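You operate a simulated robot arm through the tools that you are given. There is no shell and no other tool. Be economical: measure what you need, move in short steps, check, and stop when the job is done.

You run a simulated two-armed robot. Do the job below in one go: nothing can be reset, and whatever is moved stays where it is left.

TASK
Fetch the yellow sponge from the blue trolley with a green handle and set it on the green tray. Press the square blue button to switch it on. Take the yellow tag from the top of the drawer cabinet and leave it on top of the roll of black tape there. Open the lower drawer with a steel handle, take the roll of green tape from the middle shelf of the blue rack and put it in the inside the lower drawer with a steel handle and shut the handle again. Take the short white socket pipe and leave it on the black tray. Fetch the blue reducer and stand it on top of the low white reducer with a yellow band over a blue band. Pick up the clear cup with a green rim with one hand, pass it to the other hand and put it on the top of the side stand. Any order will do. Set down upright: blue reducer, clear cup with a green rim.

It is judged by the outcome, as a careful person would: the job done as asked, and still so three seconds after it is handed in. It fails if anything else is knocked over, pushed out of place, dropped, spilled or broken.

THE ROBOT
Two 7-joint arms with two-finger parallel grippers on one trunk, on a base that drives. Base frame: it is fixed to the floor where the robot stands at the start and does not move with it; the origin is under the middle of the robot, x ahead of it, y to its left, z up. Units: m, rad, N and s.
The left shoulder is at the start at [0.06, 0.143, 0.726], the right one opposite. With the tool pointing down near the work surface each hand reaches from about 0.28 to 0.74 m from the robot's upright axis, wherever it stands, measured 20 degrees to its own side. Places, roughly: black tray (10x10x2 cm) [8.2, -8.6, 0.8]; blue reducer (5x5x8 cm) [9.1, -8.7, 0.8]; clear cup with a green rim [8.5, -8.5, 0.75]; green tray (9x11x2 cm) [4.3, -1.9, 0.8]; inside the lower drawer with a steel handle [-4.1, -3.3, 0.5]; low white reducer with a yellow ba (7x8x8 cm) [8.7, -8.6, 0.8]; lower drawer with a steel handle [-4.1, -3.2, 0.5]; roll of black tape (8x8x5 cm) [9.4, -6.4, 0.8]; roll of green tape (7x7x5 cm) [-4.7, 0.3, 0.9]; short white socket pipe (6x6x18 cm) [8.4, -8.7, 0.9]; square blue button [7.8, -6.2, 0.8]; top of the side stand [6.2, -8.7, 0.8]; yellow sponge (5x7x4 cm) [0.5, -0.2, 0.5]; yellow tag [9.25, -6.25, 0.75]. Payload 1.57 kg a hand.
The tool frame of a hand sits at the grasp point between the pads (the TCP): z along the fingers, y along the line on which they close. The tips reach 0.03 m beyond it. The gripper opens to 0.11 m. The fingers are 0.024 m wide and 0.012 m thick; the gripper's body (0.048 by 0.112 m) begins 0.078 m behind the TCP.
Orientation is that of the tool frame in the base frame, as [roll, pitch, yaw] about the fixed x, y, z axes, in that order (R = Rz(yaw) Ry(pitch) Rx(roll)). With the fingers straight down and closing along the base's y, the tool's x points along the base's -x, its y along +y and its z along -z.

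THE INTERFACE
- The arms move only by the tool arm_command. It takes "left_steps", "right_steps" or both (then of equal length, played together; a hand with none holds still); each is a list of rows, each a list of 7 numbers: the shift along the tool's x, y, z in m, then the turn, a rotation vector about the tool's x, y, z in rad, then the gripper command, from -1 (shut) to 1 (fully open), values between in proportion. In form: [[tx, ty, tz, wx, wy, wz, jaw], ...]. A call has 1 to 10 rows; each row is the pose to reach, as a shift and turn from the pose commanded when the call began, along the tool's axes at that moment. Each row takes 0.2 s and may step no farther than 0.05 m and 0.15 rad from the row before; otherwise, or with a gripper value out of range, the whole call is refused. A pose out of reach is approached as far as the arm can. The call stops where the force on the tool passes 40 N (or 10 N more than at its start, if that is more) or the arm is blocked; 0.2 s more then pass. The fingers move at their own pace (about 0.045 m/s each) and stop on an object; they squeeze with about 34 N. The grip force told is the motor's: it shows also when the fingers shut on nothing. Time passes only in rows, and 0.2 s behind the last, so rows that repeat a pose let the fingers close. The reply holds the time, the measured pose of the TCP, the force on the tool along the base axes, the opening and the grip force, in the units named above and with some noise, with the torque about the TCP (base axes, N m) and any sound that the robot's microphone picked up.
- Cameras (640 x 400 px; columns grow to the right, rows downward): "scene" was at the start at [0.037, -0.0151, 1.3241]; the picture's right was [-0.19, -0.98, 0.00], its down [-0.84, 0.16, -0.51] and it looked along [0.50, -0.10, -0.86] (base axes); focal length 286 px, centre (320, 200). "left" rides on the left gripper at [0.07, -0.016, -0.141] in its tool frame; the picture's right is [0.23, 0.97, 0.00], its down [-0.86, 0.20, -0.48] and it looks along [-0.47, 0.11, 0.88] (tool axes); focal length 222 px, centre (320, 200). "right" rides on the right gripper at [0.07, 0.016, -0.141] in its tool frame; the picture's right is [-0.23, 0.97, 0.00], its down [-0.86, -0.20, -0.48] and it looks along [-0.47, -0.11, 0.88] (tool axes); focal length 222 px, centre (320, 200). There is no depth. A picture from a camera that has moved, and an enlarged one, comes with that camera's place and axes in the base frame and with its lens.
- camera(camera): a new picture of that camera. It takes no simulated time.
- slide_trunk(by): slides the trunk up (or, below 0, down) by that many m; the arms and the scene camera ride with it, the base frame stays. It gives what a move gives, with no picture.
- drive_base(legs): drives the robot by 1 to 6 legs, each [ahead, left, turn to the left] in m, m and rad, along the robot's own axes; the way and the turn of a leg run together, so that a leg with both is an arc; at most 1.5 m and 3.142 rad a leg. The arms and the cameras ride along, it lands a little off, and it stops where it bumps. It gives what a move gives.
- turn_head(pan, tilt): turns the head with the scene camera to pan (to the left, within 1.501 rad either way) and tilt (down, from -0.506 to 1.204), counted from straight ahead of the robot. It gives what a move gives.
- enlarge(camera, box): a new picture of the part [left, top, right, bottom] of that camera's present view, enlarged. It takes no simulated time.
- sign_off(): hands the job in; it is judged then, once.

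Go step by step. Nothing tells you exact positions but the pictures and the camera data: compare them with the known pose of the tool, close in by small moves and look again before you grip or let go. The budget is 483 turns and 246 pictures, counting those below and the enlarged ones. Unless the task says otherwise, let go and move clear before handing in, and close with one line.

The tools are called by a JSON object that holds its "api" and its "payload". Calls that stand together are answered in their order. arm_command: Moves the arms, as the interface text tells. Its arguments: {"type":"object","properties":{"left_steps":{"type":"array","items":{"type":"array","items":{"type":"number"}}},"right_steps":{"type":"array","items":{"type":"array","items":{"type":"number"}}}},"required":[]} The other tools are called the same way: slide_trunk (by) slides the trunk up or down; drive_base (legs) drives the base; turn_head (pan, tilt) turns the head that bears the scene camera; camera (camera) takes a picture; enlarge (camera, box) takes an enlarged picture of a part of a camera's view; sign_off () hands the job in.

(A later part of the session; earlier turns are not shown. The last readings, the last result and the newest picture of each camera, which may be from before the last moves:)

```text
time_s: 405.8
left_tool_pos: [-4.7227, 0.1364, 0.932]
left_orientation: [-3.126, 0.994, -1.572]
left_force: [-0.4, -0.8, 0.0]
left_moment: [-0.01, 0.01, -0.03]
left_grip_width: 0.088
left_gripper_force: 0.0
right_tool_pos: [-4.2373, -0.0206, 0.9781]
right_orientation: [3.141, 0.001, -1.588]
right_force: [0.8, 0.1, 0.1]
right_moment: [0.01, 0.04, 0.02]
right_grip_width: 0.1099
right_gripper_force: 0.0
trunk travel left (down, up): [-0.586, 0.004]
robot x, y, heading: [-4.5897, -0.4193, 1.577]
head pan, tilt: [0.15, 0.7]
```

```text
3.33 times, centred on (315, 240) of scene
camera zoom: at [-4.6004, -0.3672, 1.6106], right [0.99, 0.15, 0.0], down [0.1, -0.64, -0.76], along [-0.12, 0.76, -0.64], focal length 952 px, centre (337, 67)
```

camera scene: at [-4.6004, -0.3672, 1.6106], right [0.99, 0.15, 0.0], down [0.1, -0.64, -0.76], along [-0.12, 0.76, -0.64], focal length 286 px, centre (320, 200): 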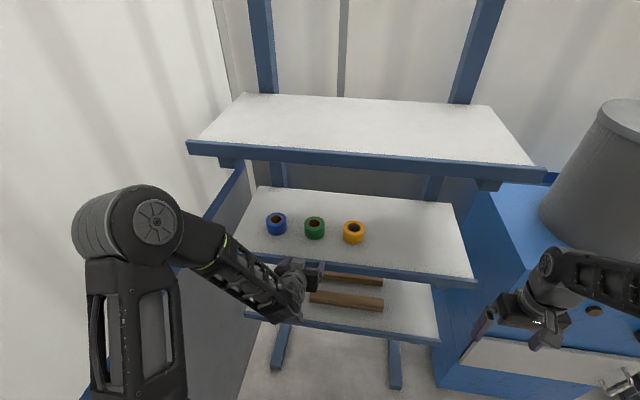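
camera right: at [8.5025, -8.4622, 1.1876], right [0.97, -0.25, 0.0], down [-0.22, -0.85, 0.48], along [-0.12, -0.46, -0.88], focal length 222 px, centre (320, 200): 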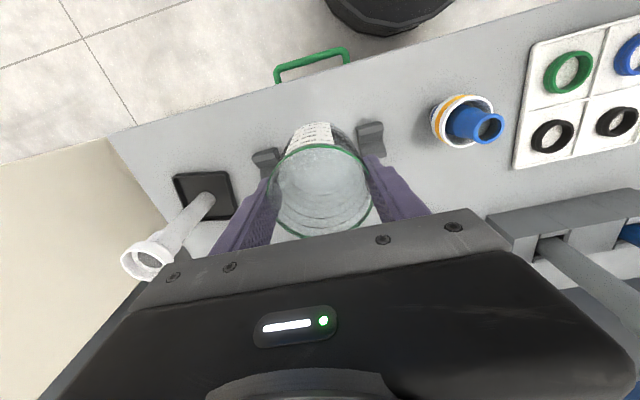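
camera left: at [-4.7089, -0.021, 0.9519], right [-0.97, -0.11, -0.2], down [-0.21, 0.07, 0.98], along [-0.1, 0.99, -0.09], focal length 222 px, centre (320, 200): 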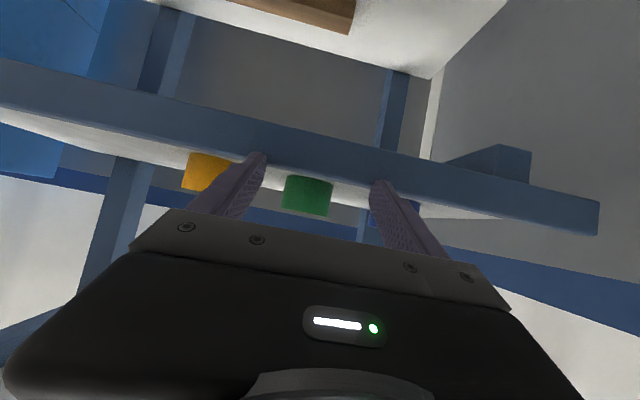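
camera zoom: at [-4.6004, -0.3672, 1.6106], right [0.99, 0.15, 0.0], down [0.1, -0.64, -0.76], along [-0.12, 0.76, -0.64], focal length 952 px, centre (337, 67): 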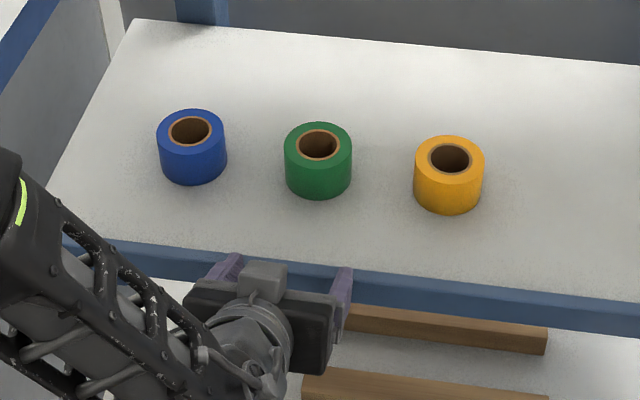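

Shelf surface ≈0.896, tape top ≈0.946, centre y≈0.305. Raise slightly over the lip and slide in around the green roll.

{"api": "arm_command", "payload": {"left_steps": [[-0.0117, 0.004, -0.0076, 0, 0, 0, 0.6], [-0.034, 0.004, 0.027, 0, 0, 0, 0.6], [-0.0565, 0.004, 0.061, 0, 0, 0, 0.6], [-0.079, 0.004, 0.096, 0, 0, 0, 0.6], [-0.1011, 0.004, 0.1298, 0, 0, 0, 0.6], [-0.1011, 0.004, 0.1298, 0, 0, 0, 0.6]]}}

{"api": "enlarge", "payload": {"camera": "scene", "box": [230, 180, 400, 300]}}

{"api": "camera", "payload": {"camera": "left"}}

```text
time_s: 407.2
left_tool_pos: [-4.7257, 0.3007, 0.9451]
left_orientation: [-3.128, 0.991, -1.572]
left_force: [0.1, 0.0, 0.6]
left_moment: [-0.01, -0.01, 0.0]
left_grip_width: 0.088
left_gripper_force: 0.1
right_tool_pos: [-4.2383, -0.0209, 0.9774]
right_orientation: [-3.141, 0.003, -1.587]
right_force: [-0.2, -0.6, -0.2]
right_moment: [0.01, -0.05, 0.02]
right_grip_width: 0.1098
right_gripper_force: 0.0
trunk travel left (down, up): [-0.586, 0.004]
robot x, y, heading: [-4.586, -0.4182, 1.573]
head pan, tilt: [0.15, 0.7]
```

```text
3.33 times, centred on (315, 240) of scene
camera zoom: at [-4.6006, -0.3674, 1.6106], right [0.99, 0.15, 0.0], down [0.1, -0.64, -0.77], along [-0.12, 0.76, -0.64], focal length 952 px, centre (337, 67)
```

zoom: 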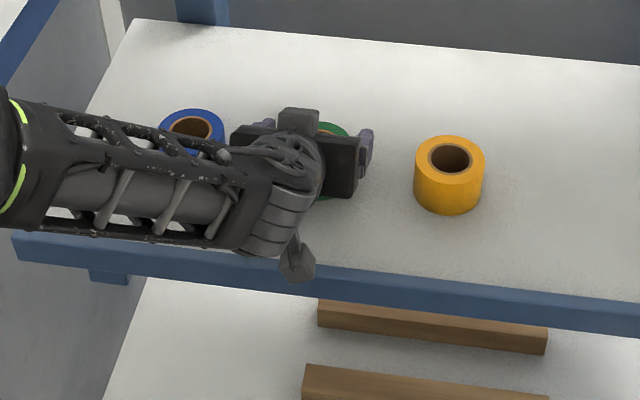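

```text
99 pictures are left
camera left: at [-4.7115, 0.1428, 0.9651], right [-0.97, -0.11, -0.2], down [-0.21, 0.07, 0.98], along [-0.1, 0.99, -0.09], focal length 222 px, centre (320, 200)
```

left: 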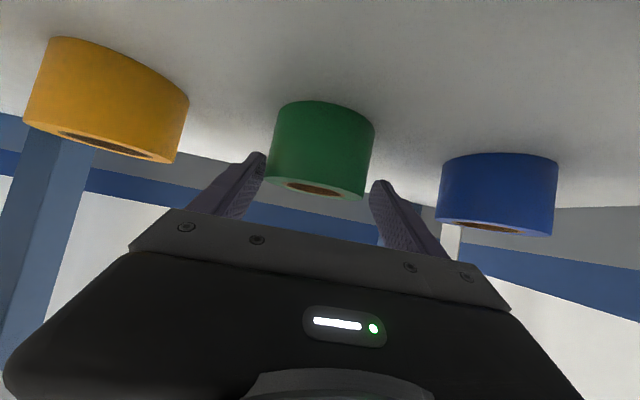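

The roll is between the fingers. Lower ~9 mm and close.

{"api": "arm_command", "payload": {"left_steps": [[0.006, 0, 0.007, 0, 0, 0, 0.6], [0.006, 0, 0.009, 0, 0, 0, -1], [0.006, 0, 0.009, 0, 0, 0, -1], [0.006, 0, 0.009, 0, 0, 0, -1], [0.006, 0, 0.009, 0, 0, 0, -1]]}}

{"api": "camera", "payload": {"camera": "left"}}

```text
time_s: 408.4
left_tool_pos: [-4.7245, 0.3042, 0.9342]
left_orientation: [-3.128, 0.993, -1.573]
left_force: [0.1, 0.1, 1.0]
left_moment: [-0.01, 0.05, 0.01]
left_grip_width: 0.0652
left_gripper_force: 33.8
right_tool_pos: [-4.2383, -0.021, 0.977]
right_orientation: [-3.141, 0.002, -1.587]
right_force: [-0.1, 0.0, 0.0]
right_moment: [-0.01, -0.04, 0.0]
right_grip_width: 0.1097
right_gripper_force: 0.1
trunk travel left (down, up): [-0.586, 0.004]
robot x, y, heading: [-4.584, -0.4227, 1.566]
head pan, tilt: [0.15, 0.7]
```

```text
98 pictures are left
camera left: at [-4.7111, 0.1471, 0.955], right [-0.97, -0.11, -0.2], down [-0.21, 0.07, 0.98], along [-0.1, 0.99, -0.09], focal length 222 px, centre (320, 200)
```

left: 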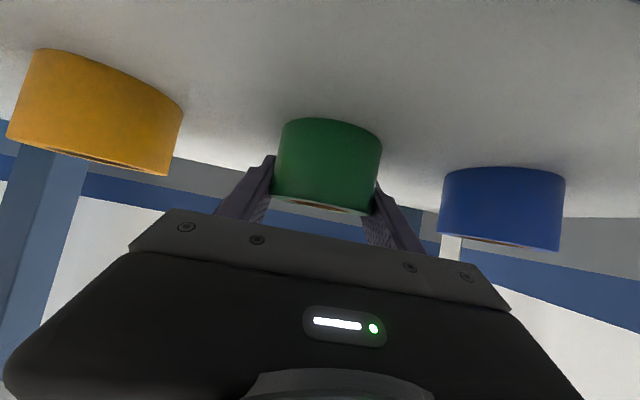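

Gripped. Lift and withdraw from the shelf.

{"api": "arm_command", "payload": {"left_steps": [[-0.021, 0, -0.0135, 0, 0, 0, -1], [-0.042, 0, -0.027, 0, 0, 0, -1], [-0.0202, 0, -0.0605, 0, 0, 0, -1], [0.0016, 0, -0.094, 0, 0, 0, -1], [0.0235, 0, -0.128, 0, 0, 0, -1], [0.045, 0, -0.161, 0, 0, 0, -1], [0.067, 0, -0.195, 0, 0, 0, -1]]}}

{"api": "camera", "payload": {"camera": "scene"}}

```text
time_s: 410.0
left_tool_pos: [-4.727, 0.1042, 0.9849]
left_orientation: [-3.127, 0.992, -1.573]
left_force: [-0.5, -0.7, 0.0]
left_moment: [0.02, 0.0, 0.01]
left_grip_width: 0.0651
left_gripper_force: 33.8
right_tool_pos: [-4.2381, -0.0211, 0.9771]
right_orientation: [-3.141, 0.004, -1.589]
right_force: [0.3, 0.5, 0.0]
right_moment: [0.0, -0.01, 0.01]
right_grip_width: 0.1099
right_gripper_force: 0.0
trunk travel left (down, up): [-0.586, 0.004]
robot x, y, heading: [-4.5909, -0.4182, 1.57]
head pan, tilt: [0.15, 0.7]
```

```text
97 pictures are left
camera scene: at [-4.6006, -0.3679, 1.6106], right [0.99, 0.15, 0.0], down [0.1, -0.64, -0.77], along [-0.12, 0.76, -0.64], focal length 286 px, centre (320, 200)
```

scene: 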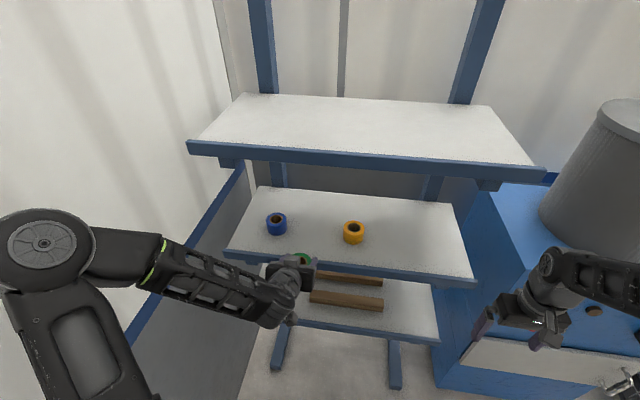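

Tape held. Sidestep right, back away, and turn towards the drawer bench.

{"api": "drive_base", "payload": {"legs": [[-0.04, 0, 0], [0, -1.45, 0], [-0.75, 0, 0], [0, 0, -1.571], [0, 0, -1.571]]}}

{"api": "turn_head", "payload": {"pan": -0.4, "tilt": 0.5}}

{"api": "camera", "payload": {"camera": "scene"}}

```text
time_s: 428.8
left_tool_pos: [-2.9823, -1.7114, 0.9847]
left_orientation: [-3.128, 0.992, 1.614]
left_force: [-0.2, 0.2, -2.0]
left_moment: [-0.05, -0.01, -0.02]
left_grip_width: 0.065
left_gripper_force: 34.4
right_tool_pos: [-3.4764, -1.61, 0.9772]
right_orientation: [-3.14, 0.002, 1.599]
right_force: [0.0, 0.6, 0.7]
right_moment: [0.0, -0.01, 0.03]
right_grip_width: 0.1104
right_gripper_force: 0.1
trunk travel left (down, up): [-0.586, 0.004]
robot x, y, heading: [-3.1435, -1.1945, -1.521]
head pan, tilt: [0.15, 0.7]
```

```text
time_s: 429.8
left_tool_pos: [-2.983, -1.7112, 0.9834]
left_orientation: [-3.125, 0.992, 1.615]
left_force: [-0.2, -0.3, -0.8]
left_moment: [0.0, 0.03, 0.0]
left_grip_width: 0.0653
left_gripper_force: 34.2
right_tool_pos: [-3.4761, -1.6092, 0.9784]
right_orientation: [-3.141, 0.002, 1.599]
right_force: [0.5, -0.8, 0.4]
right_moment: [-0.01, -0.02, 0.0]
right_grip_width: 0.11
right_gripper_force: 0.1
trunk travel left (down, up): [-0.586, 0.004]
robot x, y, heading: [-3.1438, -1.1982, -1.527]
head pan, tilt: [-0.4, 0.499]
```

```text
96 pictures are left
camera scene: at [-3.1759, -1.2536, 1.6282], right [-0.94, 0.35, 0.0], down [0.17, 0.45, -0.88], along [-0.3, -0.82, -0.48], focal length 286 px, centre (320, 200)
```

scene: 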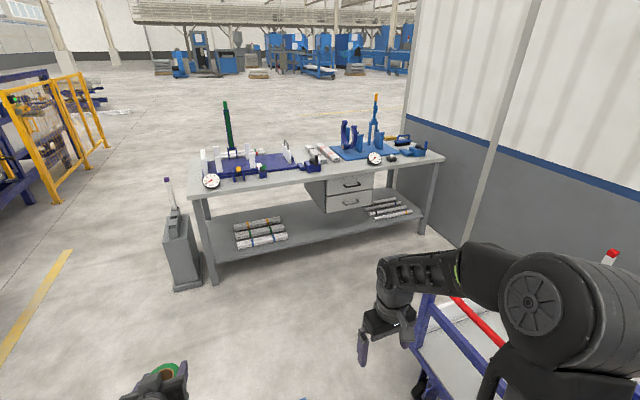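

The drawer unit is at about x -3.9…-4.27, front y≈-3.0, with carts nearby. I'll move down, then face it diagonally from the side.

{"api": "drive_base", "payload": {"legs": [[1.0, 0, 0], [0, 0, -0.84]]}}

{"api": "turn_head", "payload": {"pan": 0.0, "tilt": 0.6}}

{"api": "camera", "payload": {"camera": "scene"}}

```text
time_s: 437.2
left_tool_pos: [-3.3742, -2.6617, 0.9847]
left_orientation: [-3.127, 0.992, 0.774]
left_force: [0.0, -0.5, -0.9]
left_moment: [0.0, 0.0, -0.01]
left_grip_width: 0.0651
left_gripper_force: 34.0
right_tool_pos: [-3.6286, -2.2242, 0.9771]
right_orientation: [-3.141, 0.001, 0.757]
right_force: [0.4, 0.1, 0.0]
right_moment: [0.01, -0.02, -0.02]
right_grip_width: 0.1099
right_gripper_force: 0.0
trunk travel left (down, up): [-0.586, 0.004]
robot x, y, heading: [-3.0965, -2.1975, -2.363]
head pan, tilt: [-0.4, 0.499]
```

```text
time_s: 438.1
left_tool_pos: [-3.3746, -2.6628, 0.9844]
left_orientation: [-3.126, 0.99, 0.772]
left_force: [-0.1, -0.2, -2.0]
left_moment: [-0.02, -0.01, -0.02]
left_grip_width: 0.0648
left_gripper_force: 34.0
right_tool_pos: [-3.6274, -2.2245, 0.9773]
right_orientation: [-3.14, 0.001, 0.756]
right_force: [0.1, -0.6, 0.7]
right_moment: [0.0, -0.02, -0.02]
right_grip_width: 0.1102
right_gripper_force: 0.0
trunk travel left (down, up): [-0.586, 0.004]
robot x, y, heading: [-3.0975, -2.1983, -2.366]
head pan, tilt: [0.0, 0.6]
```

```text
95 pictures are left
camera scene: at [-3.1392, -2.2403, 1.6192], right [-0.7, 0.71, 0.0], down [0.4, 0.4, -0.83], along [-0.59, -0.58, -0.56], focal length 286 px, centre (320, 200)
```

scene: 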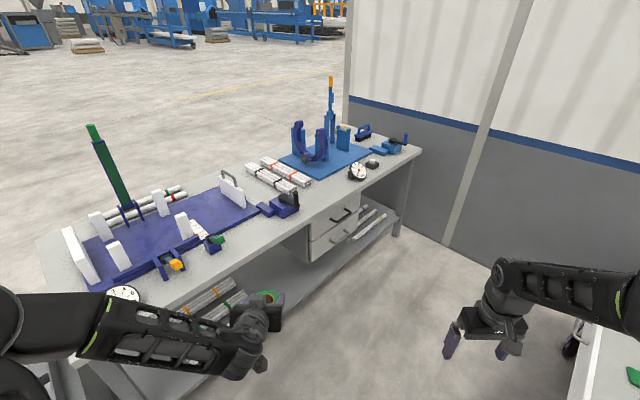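

{"api": "enlarge", "payload": {"camera": "scene", "box": [270, 170, 420, 270]}}

```text
4.00 times, centred on (345, 220) of scene
camera zoom: at [-3.1392, -2.2403, 1.6192], right [-0.7, 0.71, 0.0], down [0.4, 0.4, -0.83], along [-0.59, -0.58, -0.56], focal length 1143 px, centre (220, 120)
```

zoom: 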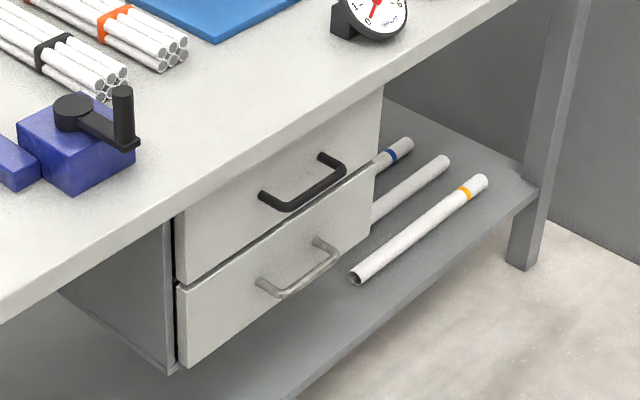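

I see the steel handle on the lower drawer at about [-4.1, -3.03, 0.50]. Plan: set the tape temporarily on the clear bench strip above the drawers, open the drawer, then put the tape in. Drive closer.

{"api": "drive_base", "payload": {"legs": [[0.47, -0.08, 0]]}}

{"api": "turn_head", "payload": {"pan": 0.05, "tilt": 0.85}}

{"api": "camera", "payload": {"camera": "scene"}}

```text
time_s: 440.9
left_tool_pos: [-3.7617, -2.9431, 0.9851]
left_orientation: [-3.128, 0.99, 0.788]
left_force: [-0.1, -0.1, -1.6]
left_moment: [-0.01, 0.02, 0.0]
left_grip_width: 0.065
left_gripper_force: 33.7
right_tool_pos: [-4.0222, -2.5105, 0.9776]
right_orientation: [-3.141, 0.001, 0.77]
right_force: [-1.4, -1.1, -0.8]
right_moment: [0.01, -0.01, 0.02]
right_grip_width: 0.1102
right_gripper_force: 0.0
trunk travel left (down, up): [-0.586, 0.004]
robot x, y, heading: [-3.4897, -2.4716, -2.352]
head pan, tilt: [0.0, 0.6]
```

```text
time_s: 441.7
left_tool_pos: [-3.7621, -2.9434, 0.9852]
left_orientation: [-3.128, 0.992, 0.788]
left_force: [0.3, -0.4, -0.5]
left_moment: [0.02, 0.04, 0.01]
left_grip_width: 0.0651
left_gripper_force: 33.7
right_tool_pos: [-4.021, -2.5101, 0.9786]
right_orientation: [-3.141, 0.002, 0.772]
right_force: [0.1, 1.0, 0.1]
right_moment: [0.0, 0.02, 0.0]
right_grip_width: 0.11
right_gripper_force: 0.1
trunk travel left (down, up): [-0.586, 0.004]
robot x, y, heading: [-3.4946, -2.4727, -2.352]
head pan, tilt: [0.051, 0.85]
```

```text
93 pictures are left
camera scene: at [-3.5219, -2.514, 1.5983], right [-0.74, 0.67, 0.0], down [0.5, 0.56, -0.66], along [-0.44, -0.49, -0.75], focal length 286 px, centre (320, 200)
```

scene: 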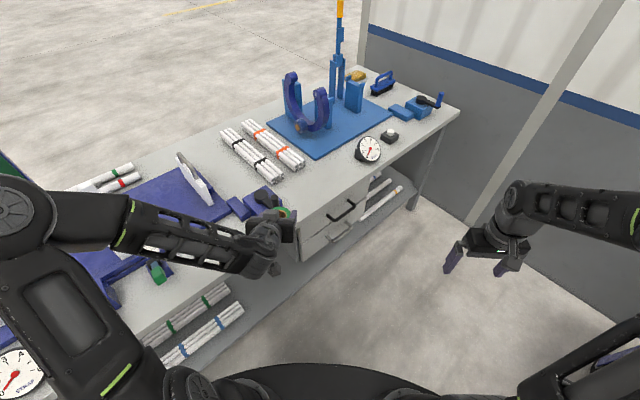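

Move the tape above the clear strip at about [-3.98, -3.07] and check.

{"api": "arm_command", "payload": {"left_steps": [[-0.022, -0.011, 0.034, 0, 0, 0, -1], [-0.0445, -0.0217, 0.068, 0, 0, 0, -1], [-0.0667, -0.0325, 0.102, 0, 0, 0, -1], [-0.089, -0.0433, 0.136, 0, 0, 0, -1], [-0.111, -0.054, 0.17, 0, 0, 0, -1], [-0.1334, -0.065, 0.2039, 0, 0, 0, -1], [-0.0999, -0.065, 0.2258, 0, 0, 0, -1], [-0.0664, -0.065, 0.2477, 0, 0, 0, -1], [-0.0664, -0.065, 0.2477, 0, 0, 0, -1]]}}

{"api": "camera", "payload": {"camera": "scene"}}

{"api": "camera", "payload": {"camera": "left"}}

```text
time_s: 443.7
left_tool_pos: [-3.9803, -3.0646, 0.9051]
left_orientation: [-3.126, 0.992, 0.786]
left_force: [0.5, 0.2, -1.1]
left_moment: [-0.01, 0.0, -0.03]
left_grip_width: 0.0651
left_gripper_force: 34.0
right_tool_pos: [-4.0202, -2.5107, 0.9769]
right_orientation: [-3.141, 0.002, 0.772]
right_force: [0.3, -0.6, -0.3]
right_moment: [0.01, 0.01, 0.02]
right_grip_width: 0.1101
right_gripper_force: 0.1
trunk travel left (down, up): [-0.586, 0.004]
robot x, y, heading: [-3.4896, -2.4721, -2.352]
head pan, tilt: [0.051, 0.85]
```

```text
92 pictures are left
camera scene: at [-3.5216, -2.5138, 1.5983], right [-0.74, 0.67, 0.0], down [0.5, 0.56, -0.66], along [-0.44, -0.49, -0.75], focal length 286 px, centre (320, 200)
```

scene: 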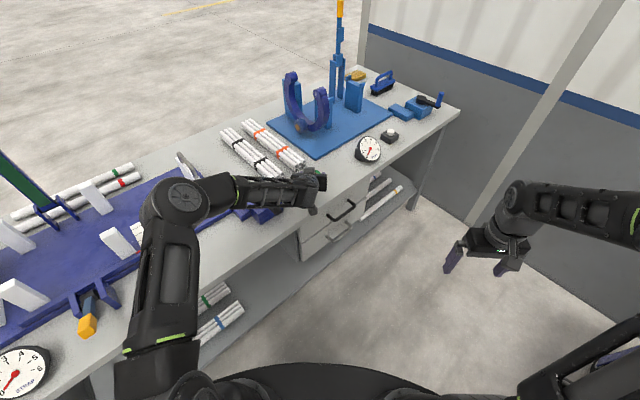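

```text
91 pictures are left
camera left: at [-3.8805, -2.9446, 0.9253], right [0.77, -0.61, -0.2], down [0.1, -0.19, 0.98], along [-0.63, -0.77, -0.09], focal length 222 px, centre (320, 200)
```

left: 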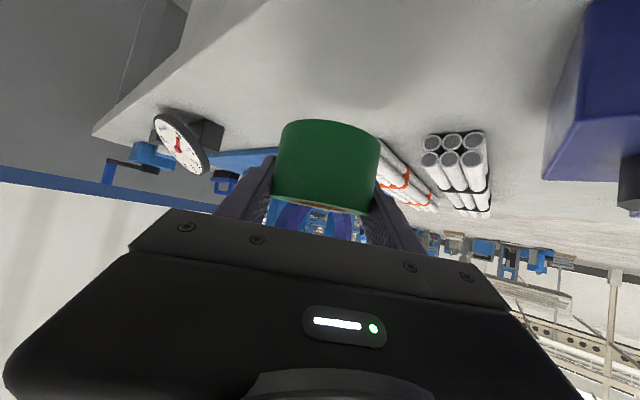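

Spot is clear. Lower to contact.

{"api": "arm_command", "payload": {"left_steps": [[0.0251, 0, 0.0164, 0, 0, 0, -1], [0.0419, 0, 0.0274, 0, 0, 0, -1], [0.0485, 0, 0.0317, 0, 0, 0, -1], [0.0544, 0, 0.0356, 0, 0, 0, -1], [0.0586, 0, 0.0383, 0, 0, 0, -1]]}}

{"api": "camera", "payload": {"camera": "left"}}

```text
time_s: 444.9
left_tool_pos: [-3.9815, -3.0667, 0.8356]
left_orientation: [-3.13, 0.992, 0.787]
left_force: [-0.4, 0.2, -1.2]
left_moment: [-0.03, -0.02, 0.01]
left_grip_width: 0.0651
left_gripper_force: 34.7
right_tool_pos: [-4.0211, -2.5102, 0.9765]
right_orientation: [-3.14, 0.002, 0.772]
right_force: [-0.8, 0.5, -0.6]
right_moment: [0.02, 0.0, -0.02]
right_grip_width: 0.1097
right_gripper_force: 0.1
trunk travel left (down, up): [-0.586, 0.004]
robot x, y, heading: [-3.4895, -2.473, -2.351]
head pan, tilt: [0.051, 0.85]
```

```text
90 pictures are left
camera left: at [-3.8818, -2.9456, 0.8554], right [0.77, -0.61, -0.2], down [0.1, -0.2, 0.98], along [-0.63, -0.77, -0.09], focal length 222 px, centre (320, 200)
```

left: 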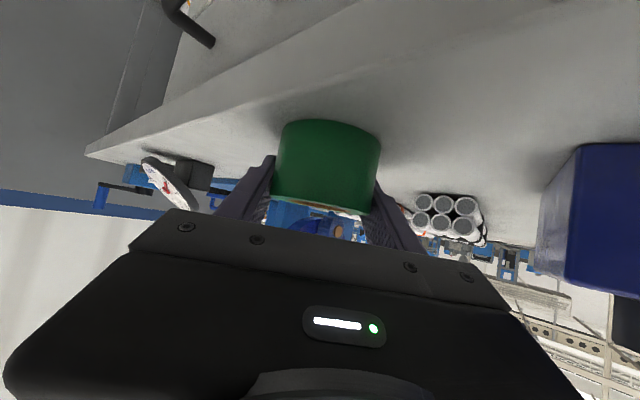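

Continue creeping down.

{"api": "arm_command", "payload": {"left_steps": [[0.0042, 0, 0.0027, 0, 0, 0, -1], [0.0084, 0, 0.0055, 0, 0, 0, -1], [0.0126, 0, 0.0082, 0, 0, 0, -1], [0.0167, 0, 0.0109, 0, 0, 0, -1], [0.021, 0, 0.0137, 0, 0, 0, -1], [0.025, 0, 0.0164, 0, 0, 0, -1]]}}

{"api": "camera", "payload": {"camera": "left"}}

```text
time_s: 445.9
left_tool_pos: [-3.9854, -3.0693, 0.8257]
left_orientation: [-3.131, 1.012, 0.784]
left_force: [-2.1, -0.4, 12.5]
left_moment: [0.28, -0.4, 0.05]
left_grip_width: 0.0651
left_gripper_force: 34.5
right_tool_pos: [-4.0208, -2.5101, 0.9776]
right_orientation: [3.14, 0.004, 0.771]
right_force: [-0.4, -0.5, -0.1]
right_moment: [0.01, -0.02, -0.03]
right_grip_width: 0.1102
right_gripper_force: 0.1
trunk travel left (down, up): [-0.586, 0.004]
robot x, y, heading: [-3.49, -2.4753, -2.353]
head pan, tilt: [0.051, 0.85]
stopped in row 4 (left hand): the force on the tool passed its limit at 44 N (the readings are from after the stop); the commanded pose is now the measured one
```

```text
89 pictures are left
camera left: at [-3.8851, -2.9486, 0.8433], right [0.77, -0.61, -0.2], down [0.11, -0.18, 0.98], along [-0.63, -0.77, -0.07], focal length 222 px, centre (320, 200)
```

left: 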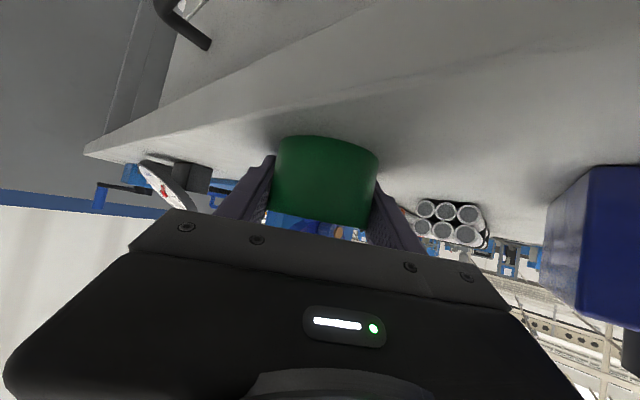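

Contact. Open and withdraw along the finger axis.

{"api": "arm_command", "payload": {"left_steps": [[0, 0, 0, 0, 0, 0, 0.4], [0, 0, 0, 0, 0, 0, 0.7], [0, 0, 0, 0, 0, 0, 0.7], [0, 0, -0.04, 0, 0, 0, 0.7], [0, 0, -0.08, 0, 0, 0, 0.8], [0, 0, -0.12, 0, 0, 0, 1], [-0.03, 0, -0.15, 0, 0, 0, 1], [-0.06, 0, -0.18, 0, 0, 0, 1], [-0.09, 0, -0.21, 0, 0, 0, 1]]}}

{"api": "camera", "payload": {"camera": "scene"}}

```text
time_s: 447.9
left_tool_pos: [-3.8917, -2.977, 1.0122]
left_orientation: [-3.132, 1.002, 0.785]
left_force: [0.7, -0.6, -0.4]
left_moment: [-0.02, -0.01, 0.02]
left_grip_width: 0.1104
left_gripper_force: 0.1
right_tool_pos: [-4.0215, -2.51, 0.9782]
right_orientation: [3.141, 0.004, 0.771]
right_force: [0.2, -0.1, -0.3]
right_moment: [0.0, -0.01, 0.02]
right_grip_width: 0.1102
right_gripper_force: 0.0
trunk travel left (down, up): [-0.586, 0.004]
robot x, y, heading: [-3.4921, -2.4709, -2.352]
head pan, tilt: [0.051, 0.85]
```

```text
88 pictures are left
camera scene: at [-3.5215, -2.513, 1.5982], right [-0.74, 0.67, 0.0], down [0.5, 0.56, -0.66], along [-0.44, -0.49, -0.75], focal length 286 px, centre (320, 200)
```

scene: 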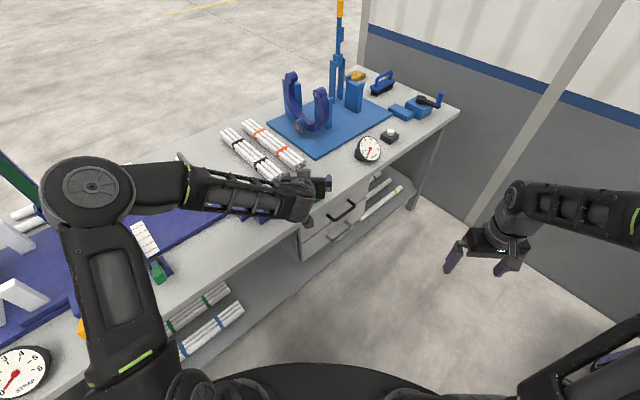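

Retract and straighten the left arm near the body so the trunk can be lowered.

{"api": "arm_command", "payload": {"left_steps": [[0.0228, 0.0035, -0.0288, 0, 0.125, 0, 1], [0.0457, 0.007, -0.0577, 0, 0.25, 0, 1], [0.0685, 0.0106, -0.0865, 0, 0.375, 0, 1], [0.0914, 0.014, -0.1153, 0, 0.5, 0, 1], [0.1142, 0.0177, -0.1441, 0, 0.625, 0, 1], [0.137, 0.0212, -0.173, 0, 0.75, 0, 1], [0.16, 0.0248, -0.2018, 0, 0.875, 0, 1], [0.1827, 0.0283, -0.2306, 0, 1.0, 0, 1]]}}

{"api": "camera", "payload": {"camera": "scene"}}

```text
time_s: 449.7
left_tool_pos: [-3.6625, -2.7926, 0.9796]
left_orientation: [-3.134, 0.001, 0.775]
left_force: [0.3, 0.4, 0.0]
left_moment: [-0.03, 0.02, 0.0]
left_grip_width: 0.11
left_gripper_force: 0.1
right_tool_pos: [-4.0211, -2.509, 0.9785]
right_orientation: [3.141, 0.002, 0.771]
right_force: [0.1, -0.3, 0.6]
right_moment: [0.0, -0.01, 0.0]
right_grip_width: 0.1098
right_gripper_force: 0.0
trunk travel left (down, up): [-0.586, 0.004]
robot x, y, heading: [-3.4898, -2.474, -2.353]
head pan, tilt: [0.051, 0.85]
```

```text
87 pictures are left
camera scene: at [-3.5215, -2.5136, 1.5983], right [-0.74, 0.67, 0.0], down [0.5, 0.56, -0.66], along [-0.44, -0.49, -0.75], focal length 286 px, centre (320, 200)
```

scene: 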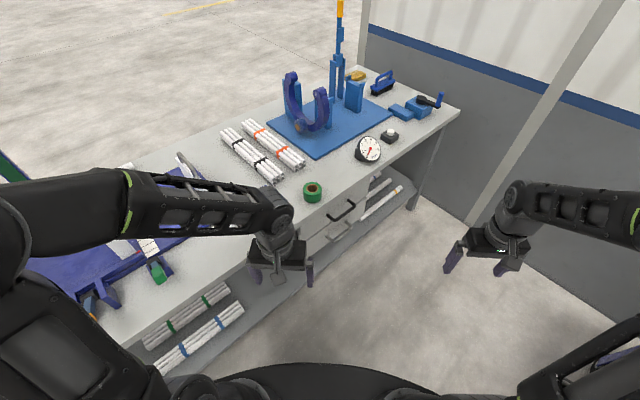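

The tape rests flat on the bench. Lower the trunk and start turning the right hand to point at the drawer with a vertical pinch.

{"api": "slide_trunk", "payload": {"by": -0.33}}

{"api": "arm_command", "payload": {"right_steps": [[0, 0, 0, -0.1237, -0.0502, 0.0502, 1], [0, 0, 0, -0.2475, -0.1005, 0.1005, 1], [0, 0, 0, -0.3712, -0.1507, 0.1507, 1], [0, 0, 0, -0.495, -0.201, 0.201, 1], [0, 0, 0, -0.6187, -0.2512, 0.2512, 1], [0, 0, 0, -0.7425, -0.3015, 0.3015, 1]]}}

{"api": "camera", "payload": {"camera": "scene"}}

```text
time_s: 452.9
left_tool_pos: [-3.6619, -2.7932, 0.6511]
left_orientation: [-3.136, 0.003, 0.778]
left_force: [0.2, 0.7, 0.1]
left_moment: [0.02, -0.01, -0.04]
left_grip_width: 0.1103
left_gripper_force: 0.1
right_tool_pos: [-4.0201, -2.5098, 0.6483]
right_orientation: [-3.141, 0.002, 0.772]
right_force: [0.6, 0.9, 0.7]
right_moment: [0.01, 0.01, 0.01]
right_grip_width: 0.11
right_gripper_force: 0.1
trunk travel left (down, up): [-0.256, 0.334]
robot x, y, heading: [-3.4873, -2.4729, -2.352]
head pan, tilt: [0.051, 0.85]
```

```text
time_s: 454.3
left_tool_pos: [-3.6637, -2.7946, 0.6509]
left_orientation: [-3.137, 0.004, 0.777]
left_force: [0.3, 0.0, 0.3]
left_moment: [0.0, 0.01, 0.01]
left_grip_width: 0.1099
left_gripper_force: 0.1
right_tool_pos: [-4.021, -2.51, 0.6473]
right_orientation: [2.355, 0.166, 0.386]
right_force: [-0.7, -0.3, 0.0]
right_moment: [0.05, -0.06, -0.02]
right_grip_width: 0.1097
right_gripper_force: 0.0
trunk travel left (down, up): [-0.256, 0.334]
robot x, y, heading: [-3.4904, -2.4741, -2.353]
head pan, tilt: [0.051, 0.85]
```

```text
86 pictures are left
camera scene: at [-3.5218, -2.5138, 1.2683], right [-0.74, 0.67, 0.0], down [0.5, 0.56, -0.66], along [-0.44, -0.49, -0.75], focal length 286 px, centre (320, 200)
```

scene: 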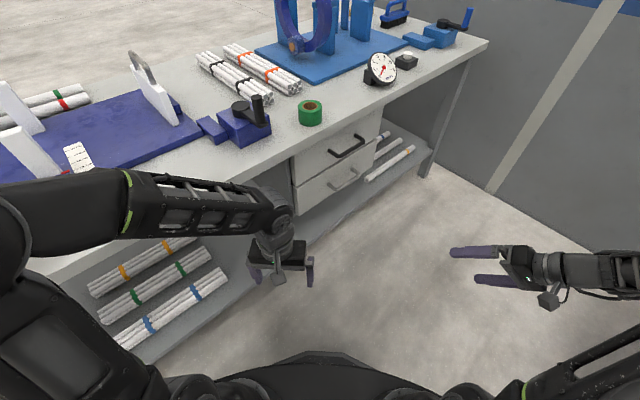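

Good, the wrist follows. Finish the rotation.

{"api": "arm_command", "payload": {"right_steps": [[0, 0, 0, -0.1237, -0.0502, 0.0502, 1], [0, 0, 0, -0.2475, -0.1005, 0.1005, 1], [0, 0, 0, -0.3712, -0.1507, 0.1507, 1], [0, 0, 0, -0.495, -0.201, 0.201, 1], [0, 0, 0, -0.6187, -0.2512, 0.2512, 1], [0, 0, 0, -0.7425, -0.3015, 0.3015, 1], [0, 0, 0, -0.7425, -0.3015, 0.3015, 0.2]]}}

{"api": "camera", "payload": {"camera": "scene"}}

{"api": "camera", "payload": {"camera": "right"}}

```text
time_s: 455.9
left_tool_pos: [-3.6621, -2.7942, 0.6503]
left_orientation: [-3.136, 0.004, 0.776]
left_force: [0.6, 0.6, -1.5]
left_moment: [0.02, -0.02, 0.0]
left_grip_width: 0.1097
left_gripper_force: 0.0
right_tool_pos: [-4.0207, -2.5104, 0.6481]
right_orientation: [1.57, 0.002, 0.001]
right_force: [0.3, -0.1, 0.0]
right_moment: [-0.04, -0.02, 0.03]
right_grip_width: 0.0759
right_gripper_force: 0.2
trunk travel left (down, up): [-0.256, 0.334]
robot x, y, heading: [-3.4924, -2.4726, -2.351]
head pan, tilt: [0.051, 0.85]
```

```text
85 pictures are left
camera scene: at [-3.5218, -2.5136, 1.2683], right [-0.74, 0.67, 0.0], down [0.5, 0.56, -0.66], along [-0.44, -0.49, -0.75], focal length 286 px, centre (320, 200)
```

scene: 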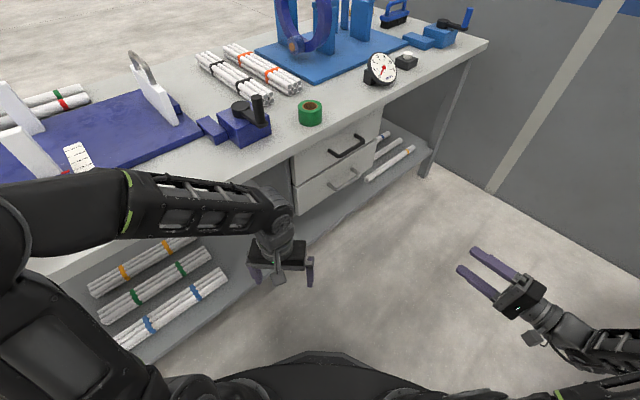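

```text
84 pictures are left
camera right: at [-3.951, -2.3688, 0.6637], right [-0.22, 0.0, 0.97], down [-0.86, 0.48, -0.2], along [-0.47, -0.88, -0.11], focal length 222 px, centre (320, 200)
```

right: 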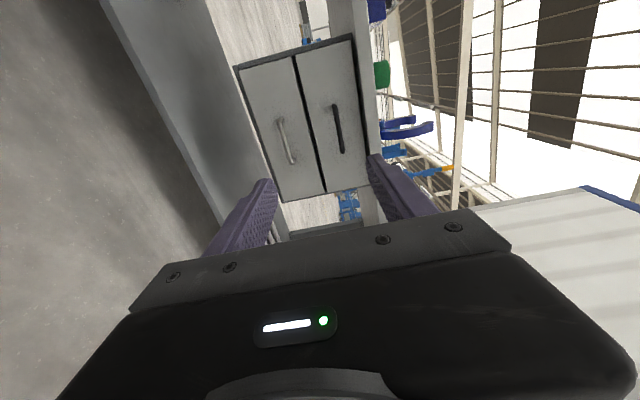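

The handle bar triangulates to about [-4.078, -3.005, 0.535]. Approach to 13 cm in front and refine.

{"api": "arm_command", "payload": {"right_steps": [[-0.007, -0.014, 0.045, 0, 0, 0, 0.2], [-0.014, -0.028, 0.09, 0, 0, 0, 0.2], [-0.021, -0.042, 0.135, 0, 0, 0, 0.0], [-0.028, -0.056, 0.18, 0, 0, 0, 0.0], [-0.036, -0.07, 0.225, 0, 0, 0, 0.0], [-0.044, -0.085, 0.27, 0, 0, 0, 0.0], [-0.052, -0.1, 0.31, 0, 0, 0, 0.0], [-0.057, -0.113, 0.335, 0, 0, 0, 0.0], [-0.057, -0.113, 0.335, 0, 0, 0, 0.0]]}}

{"api": "camera", "payload": {"camera": "right"}}

{"api": "camera", "payload": {"camera": "scene"}}

```text
time_s: 457.9
left_tool_pos: [-3.6628, -2.7942, 0.6503]
left_orientation: [-3.137, 0.003, 0.777]
left_force: [0.0, -0.3, 0.5]
left_moment: [-0.01, 0.03, -0.02]
left_grip_width: 0.11
left_gripper_force: 0.1
right_tool_pos: [-4.0771, -2.8458, 0.5341]
right_orientation: [1.572, 0.002, -0.002]
right_force: [0.2, 0.0, 0.6]
right_moment: [0.02, -0.01, 0.01]
right_grip_width: 0.0552
right_gripper_force: 0.2
trunk travel left (down, up): [-0.256, 0.334]
robot x, y, heading: [-3.4934, -2.4753, -2.354]
head pan, tilt: [0.051, 0.85]
```

```text
83 pictures are left
camera right: at [-4.0078, -2.7051, 0.5503], right [-0.23, 0.0, 0.97], down [-0.86, 0.48, -0.2], along [-0.47, -0.88, -0.11], focal length 222 px, centre (320, 200)
```

right: 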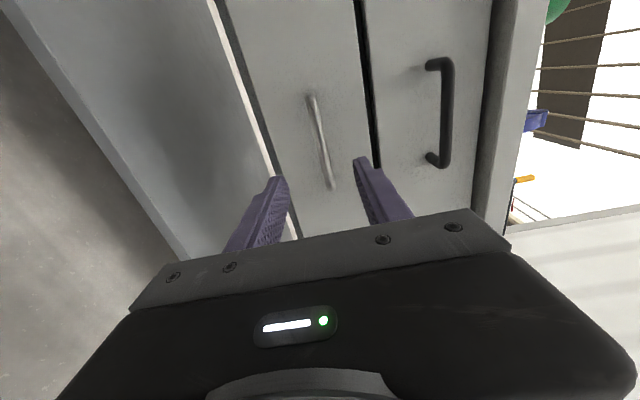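

```text
82 pictures are left
camera scene: at [-3.5218, -2.5139, 1.2683], right [-0.74, 0.67, 0.0], down [0.5, 0.56, -0.66], along [-0.44, -0.49, -0.75], focal length 286 px, centre (320, 200)
```

scene: 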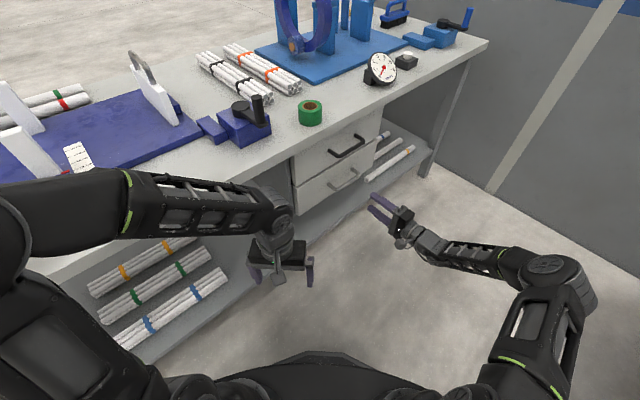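

Bar at z≈0.534, matching the TCP. Advance to enclose the bar.

{"api": "arm_command", "payload": {"right_steps": [[-0.004, 0, 0.04, 0, 0, 0, 0], [-0.004, 0, 0.08, 0, 0, 0, 0], [-0.004, 0, 0.115, 0, 0, 0, 0], [-0.004, 0, 0.135, 0, 0, 0, 0], [-0.004, 0, 0.135, 0, 0, 0, 0]]}}

{"api": "camera", "payload": {"camera": "right"}}

{"api": "enlarge", "payload": {"camera": "scene", "box": [280, 120, 430, 240]}}

```text
time_s: 459.1
left_tool_pos: [-3.6628, -2.7939, 0.6512]
left_orientation: [-3.135, 0.003, 0.775]
left_force: [0.6, -0.5, 0.3]
left_moment: [0.01, 0.02, -0.02]
left_grip_width: 0.11
left_gripper_force: 0.1
right_tool_pos: [-4.0838, -2.9816, 0.5356]
right_orientation: [1.572, 0.002, -0.001]
right_force: [0.0, -0.5, 0.8]
right_moment: [-0.06, 0.02, 0.0]
right_grip_width: 0.055
right_gripper_force: 0.1
trunk travel left (down, up): [-0.256, 0.334]
robot x, y, heading: [-3.4928, -2.4753, -2.353]
head pan, tilt: [0.051, 0.85]
```

```text
81 pictures are left
camera right: at [-4.0133, -2.8405, 0.5506], right [-0.23, 0.0, 0.97], down [-0.86, 0.48, -0.2], along [-0.47, -0.88, -0.11], focal length 222 px, centre (320, 200)
```

right: 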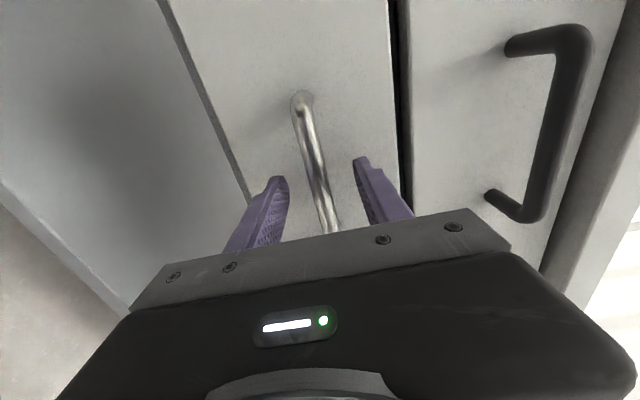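

```text
3.33 times, centred on (355, 180) of scene
camera zoom: at [-3.5217, -2.5139, 1.2683], right [-0.74, 0.67, 0.0], down [0.5, 0.56, -0.66], along [-0.44, -0.49, -0.75], focal length 952 px, centre (203, 267)
```

zoom: 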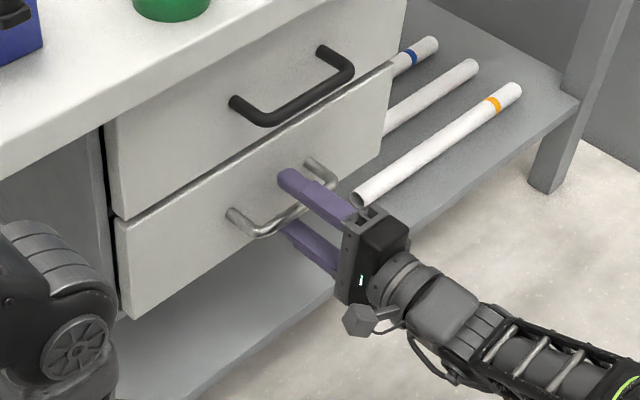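

The bar is between the fingers. Advance 1 cm more and close.

{"api": "arm_command", "payload": {"right_steps": [[0, 0, 0.006, 0, 0, 0, 0], [0, 0, 0.011, 0, 0, 0, 0], [0, 0, 0.011, 0, 0, 0, -1], [0, 0, 0.011, 0, 0, 0, -1], [0, 0, 0.011, 0, 0, 0, -1], [0, 0, 0.011, 0, 0, 0, -1]]}}

{"api": "camera", "payload": {"camera": "right"}}

```text
time_s: 460.5
left_tool_pos: [-3.6623, -2.7946, 0.6495]
left_orientation: [-3.138, 0.004, 0.776]
left_force: [0.6, 0.5, 0.3]
left_moment: [-0.02, -0.01, 0.0]
left_grip_width: 0.11
left_gripper_force: 0.0
right_tool_pos: [-4.0825, -2.9929, 0.5345]
right_orientation: [1.569, 0.001, 0.0]
right_force: [-1.1, -0.6, 4.9]
right_moment: [0.02, -0.21, 0.11]
right_grip_width: 0.0138
right_gripper_force: 27.8
trunk travel left (down, up): [-0.256, 0.334]
robot x, y, heading: [-3.4923, -2.474, -2.356]
head pan, tilt: [0.051, 0.85]
```

```text
79 pictures are left
camera right: at [-4.0135, -2.8509, 0.5515], right [-0.23, 0.0, 0.97], down [-0.86, 0.48, -0.2], along [-0.47, -0.88, -0.11], focal length 222 px, centre (320, 200)
```

right: 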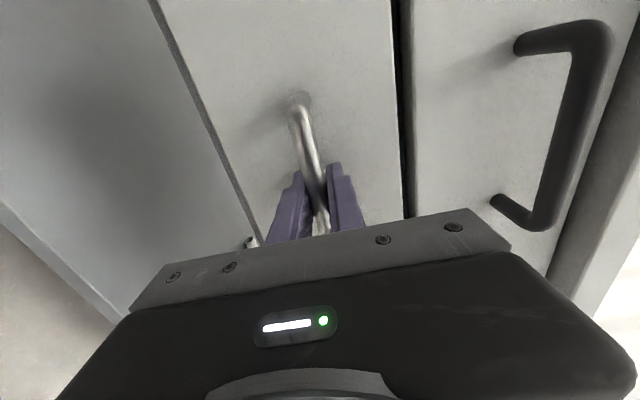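

Gripped the steel bar. Pull the drawer out by 0.25 m.

{"api": "arm_command", "payload": {"right_steps": [[0, 0, -0.025, 0, 0, 0, -1], [0, 0, -0.05, 0, 0, 0, -1], [0, 0, -0.075, 0, 0, 0, -1], [0, 0, -0.1, 0, 0, 0, -1], [0, 0, -0.125, 0, 0, 0, -1], [0, 0, -0.15, 0, 0, 0, -1], [0, 0, -0.175, 0, 0, 0, -1], [0, 0, -0.2, 0, 0, 0, -1], [0, 0, -0.225, 0, 0, 0, -1], [0, 0, -0.25, 0, 0, 0, -1]]}}

{"api": "camera", "payload": {"camera": "scene"}}

```text
time_s: 462.7
left_tool_pos: [-3.662, -2.7939, 0.651]
left_orientation: [-3.136, 0.004, 0.777]
left_force: [-0.9, -0.1, 0.0]
left_moment: [-0.02, -0.04, 0.0]
left_grip_width: 0.1101
left_gripper_force: 0.0
right_tool_pos: [-4.0822, -2.7404, 0.5355]
right_orientation: [1.566, 0.002, -0.003]
right_force: [-22.2, 1.0, 14.1]
right_moment: [0.14, -0.45, -0.02]
right_grip_width: 0.014
right_gripper_force: 30.2
trunk travel left (down, up): [-0.256, 0.334]
robot x, y, heading: [-3.4914, -2.4734, -2.352]
head pan, tilt: [0.051, 0.85]
```

```text
78 pictures are left
camera scene: at [-3.5222, -2.5132, 1.2684], right [-0.74, 0.67, 0.0], down [0.5, 0.56, -0.66], along [-0.44, -0.49, -0.75], focal length 286 px, centre (320, 200)
```

scene: 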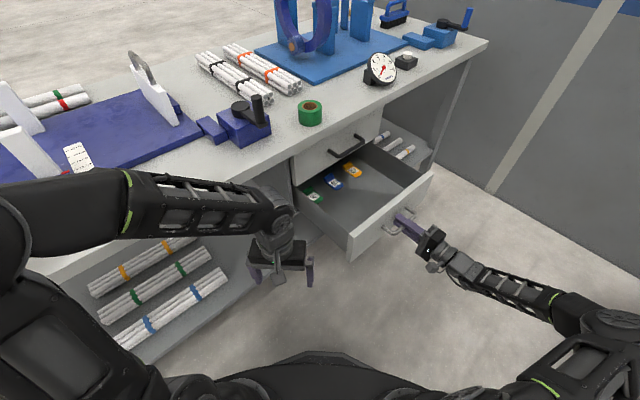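

Drawer open; its front floor is free. Release the handle, withdraw the right hand, raise the trunk and nudge the base closer.

{"api": "arm_command", "payload": {"right_steps": [[0, 0, 0, 0, 0, 0, -0.3], [0, 0, 0, 0, 0, 0, 0], [0, 0, 0, 0, 0, 0, 0], [0, 0, -0.04, 0, 0, 0, 0], [0, 0, -0.08, 0, 0, 0, 0], [0, 0, -0.1, 0, 0, 0, -1]]}}

{"api": "slide_trunk", "payload": {"by": 0.3}}

{"api": "drive_base", "payload": {"legs": [[0.14, 0, 0]]}}

{"api": "camera", "payload": {"camera": "scene"}}

{"api": "camera", "payload": {"camera": "left"}}

```text
time_s: 464.1
left_tool_pos: [-3.6625, -2.7941, 0.6506]
left_orientation: [-3.136, 0.003, 0.777]
left_force: [0.1, 0.1, -0.6]
left_moment: [0.0, 0.01, -0.02]
left_grip_width: 0.1101
left_gripper_force: 0.1
right_tool_pos: [-4.0826, -2.6417, 0.535]
right_orientation: [1.569, 0.004, 0.0]
right_force: [0.1, 0.1, -0.1]
right_moment: [-0.03, 0.02, 0.0]
right_grip_width: 0.0209
right_gripper_force: 0.0
trunk travel left (down, up): [-0.256, 0.334]
robot x, y, heading: [-3.4909, -2.4767, -2.353]
head pan, tilt: [0.051, 0.85]
```

```text
time_s: 467.1
left_tool_pos: [-3.6627, -2.7938, 0.9497]
left_orientation: [-3.139, 0.004, 0.777]
left_force: [1.1, -0.3, 0.3]
left_moment: [0.0, -0.02, 0.03]
left_grip_width: 0.1099
left_gripper_force: 0.1
right_tool_pos: [-4.0812, -2.6427, 0.8358]
right_orientation: [1.571, 0.002, 0.0]
right_force: [-0.6, 0.3, -0.8]
right_moment: [0.03, 0.0, 0.0]
right_grip_width: 0.0
right_gripper_force: 21.7
trunk travel left (down, up): [-0.556, 0.034]
robot x, y, heading: [-3.4934, -2.4775, -2.353]
head pan, tilt: [0.051, 0.85]
```

```text
time_s: 468.5
left_tool_pos: [-3.7639, -2.8958, 0.9493]
left_orientation: [-3.136, 0.002, 0.776]
left_force: [0.4, -0.7, -0.9]
left_moment: [0.04, -0.02, 0.02]
left_grip_width: 0.1099
left_gripper_force: 0.0
right_tool_pos: [-4.1817, -2.7447, 0.8329]
right_orientation: [1.57, 0.002, 0.001]
right_force: [-0.6, 0.3, 0.2]
right_moment: [-0.01, 0.01, 0.02]
right_grip_width: 0.0
right_gripper_force: 21.2
trunk travel left (down, up): [-0.556, 0.034]
robot x, y, heading: [-3.5947, -2.579, -2.349]
head pan, tilt: [0.051, 0.85]
```

```text
77 pictures are left
camera scene: at [-3.6228, -2.6156, 1.5682], right [-0.75, 0.67, 0.0], down [0.5, 0.56, -0.66], along [-0.44, -0.49, -0.75], focal length 286 px, centre (320, 200)
```

scene: 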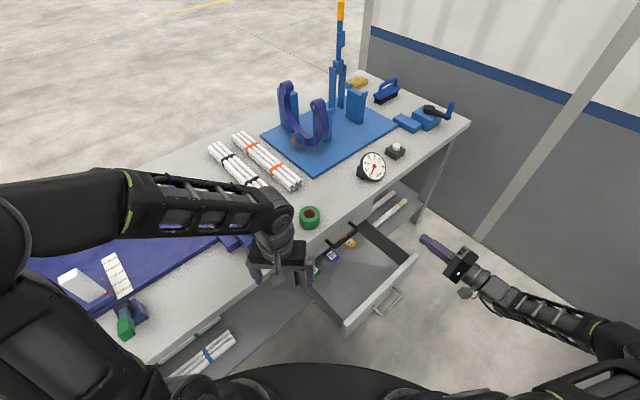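

```text
76 pictures are left
camera left: at [-3.7237, -2.8361, 1.0919], right [0.84, -0.54, -0.01], down [-0.47, -0.74, 0.48], along [-0.26, -0.4, -0.88], focal length 222 px, centre (320, 200)
```

left: 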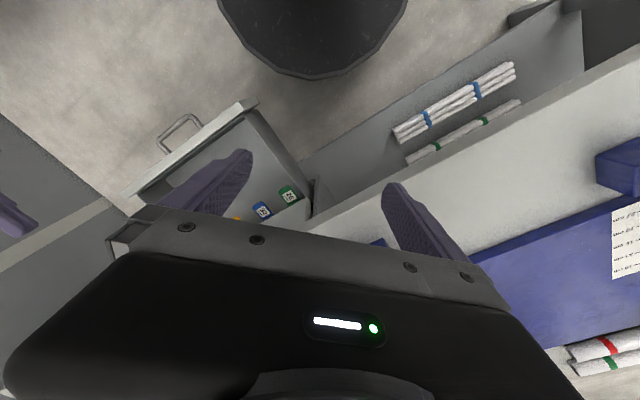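

Tape at about [-3.99, -3.077]. Move the left (vertical) hand above it.

{"api": "arm_command", "payload": {"left_steps": [[-0.04, -0.004, 0, 0, 0, 0, 1], [-0.08, -0.008, 0, 0, 0, 0, 1], [-0.12, -0.012, 0, 0, 0, 0, 1], [-0.16, -0.016, 0, 0, 0, 0, 1], [-0.2, -0.02, 0, 0, 0, 0, 1], [-0.24, -0.025, 0, 0, 0, 0, 1], [-0.28, -0.029, 0, 0, 0, 0, 1], [-0.28, -0.029, 0, 0, 0, 0, 1]]}}

{"api": "camera", "payload": {"camera": "left"}}

```text
time_s: 470.3
left_tool_pos: [-3.983, -3.0729, 0.9534]
left_orientation: [-3.136, 0.002, 0.775]
left_force: [-0.3, -1.1, -0.4]
left_moment: [0.0, 0.01, -0.01]
left_grip_width: 0.1099
left_gripper_force: 0.0
right_tool_pos: [-4.1817, -2.7435, 0.8351]
right_orientation: [1.572, 0.001, 0.0]
right_force: [-0.7, 1.2, -0.4]
right_moment: [0.0, -0.03, 0.03]
right_grip_width: 0.0
right_gripper_force: 21.2
trunk travel left (down, up): [-0.556, 0.034]
robot x, y, heading: [-3.5905, -2.5762, -2.35]
head pan, tilt: [0.051, 0.85]
```

```text
75 pictures are left
camera left: at [-3.9447, -3.0122, 1.0963], right [0.84, -0.54, -0.01], down [-0.47, -0.74, 0.48], along [-0.26, -0.4, -0.88], focal length 222 px, centre (320, 200)
```

left: 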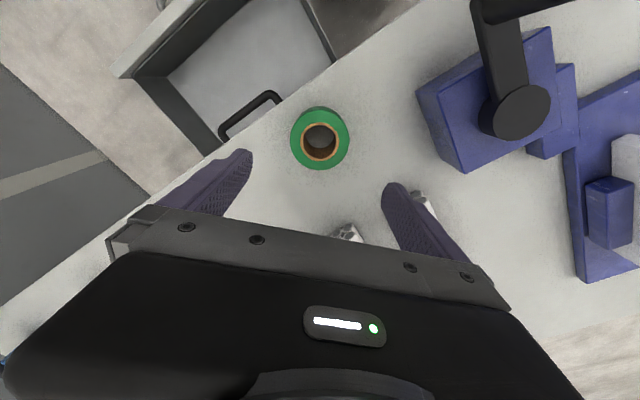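

Correct by 1 cm, narrow the jaws and descend around the roll.

{"api": "arm_command", "payload": {"left_steps": [[0.008, -0.005, 0, 0, 0, 0, 0.7], [0.008, -0.005, 0.045, 0, 0, 0, 0.7], [0.008, -0.005, 0.09, 0, 0, 0, 0.7], [0.008, -0.005, 0.128, 0, 0, 0, 0.7], [0.008, -0.005, 0.128, 0, 0, 0, -1], [0.008, -0.005, 0.128, 0, 0, 0, -1], [0.008, -0.005, 0.128, 0, 0, 0, -1], [0.008, -0.005, 0.128, 0, 0, 0, -1]]}}

{"api": "camera", "payload": {"camera": "left"}}

```text
time_s: 471.6
left_tool_pos: [-3.9813, -3.0665, 0.8296]
left_orientation: [3.141, 0.013, 0.78]
left_force: [2.5, 0.8, 16.0]
left_moment: [0.01, -0.36, -0.09]
left_grip_width: 0.0655
left_gripper_force: 13.4
right_tool_pos: [-4.1814, -2.7439, 0.8346]
right_orientation: [1.569, 0.003, 0.002]
right_force: [0.2, -1.0, 0.0]
right_moment: [-0.03, 0.02, 0.02]
right_grip_width: 0.0
right_gripper_force: 21.4
trunk travel left (down, up): [-0.556, 0.034]
robot x, y, heading: [-3.5902, -2.5739, -2.344]
head pan, tilt: [0.051, 0.85]
stopped in row 6 (left hand): the force on the tool passed its limit at 43 N (the readings are from after the stop); the commanded pose is now the measured one
```

```text
74 pictures are left
camera left: at [-3.9413, -3.0052, 0.9714], right [0.85, -0.53, 0.0], down [-0.46, -0.74, 0.49], along [-0.26, -0.41, -0.87], focal length 222 px, centre (320, 200)
```

left: 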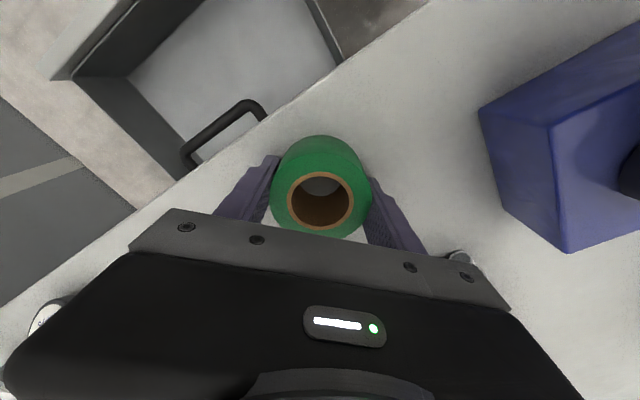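

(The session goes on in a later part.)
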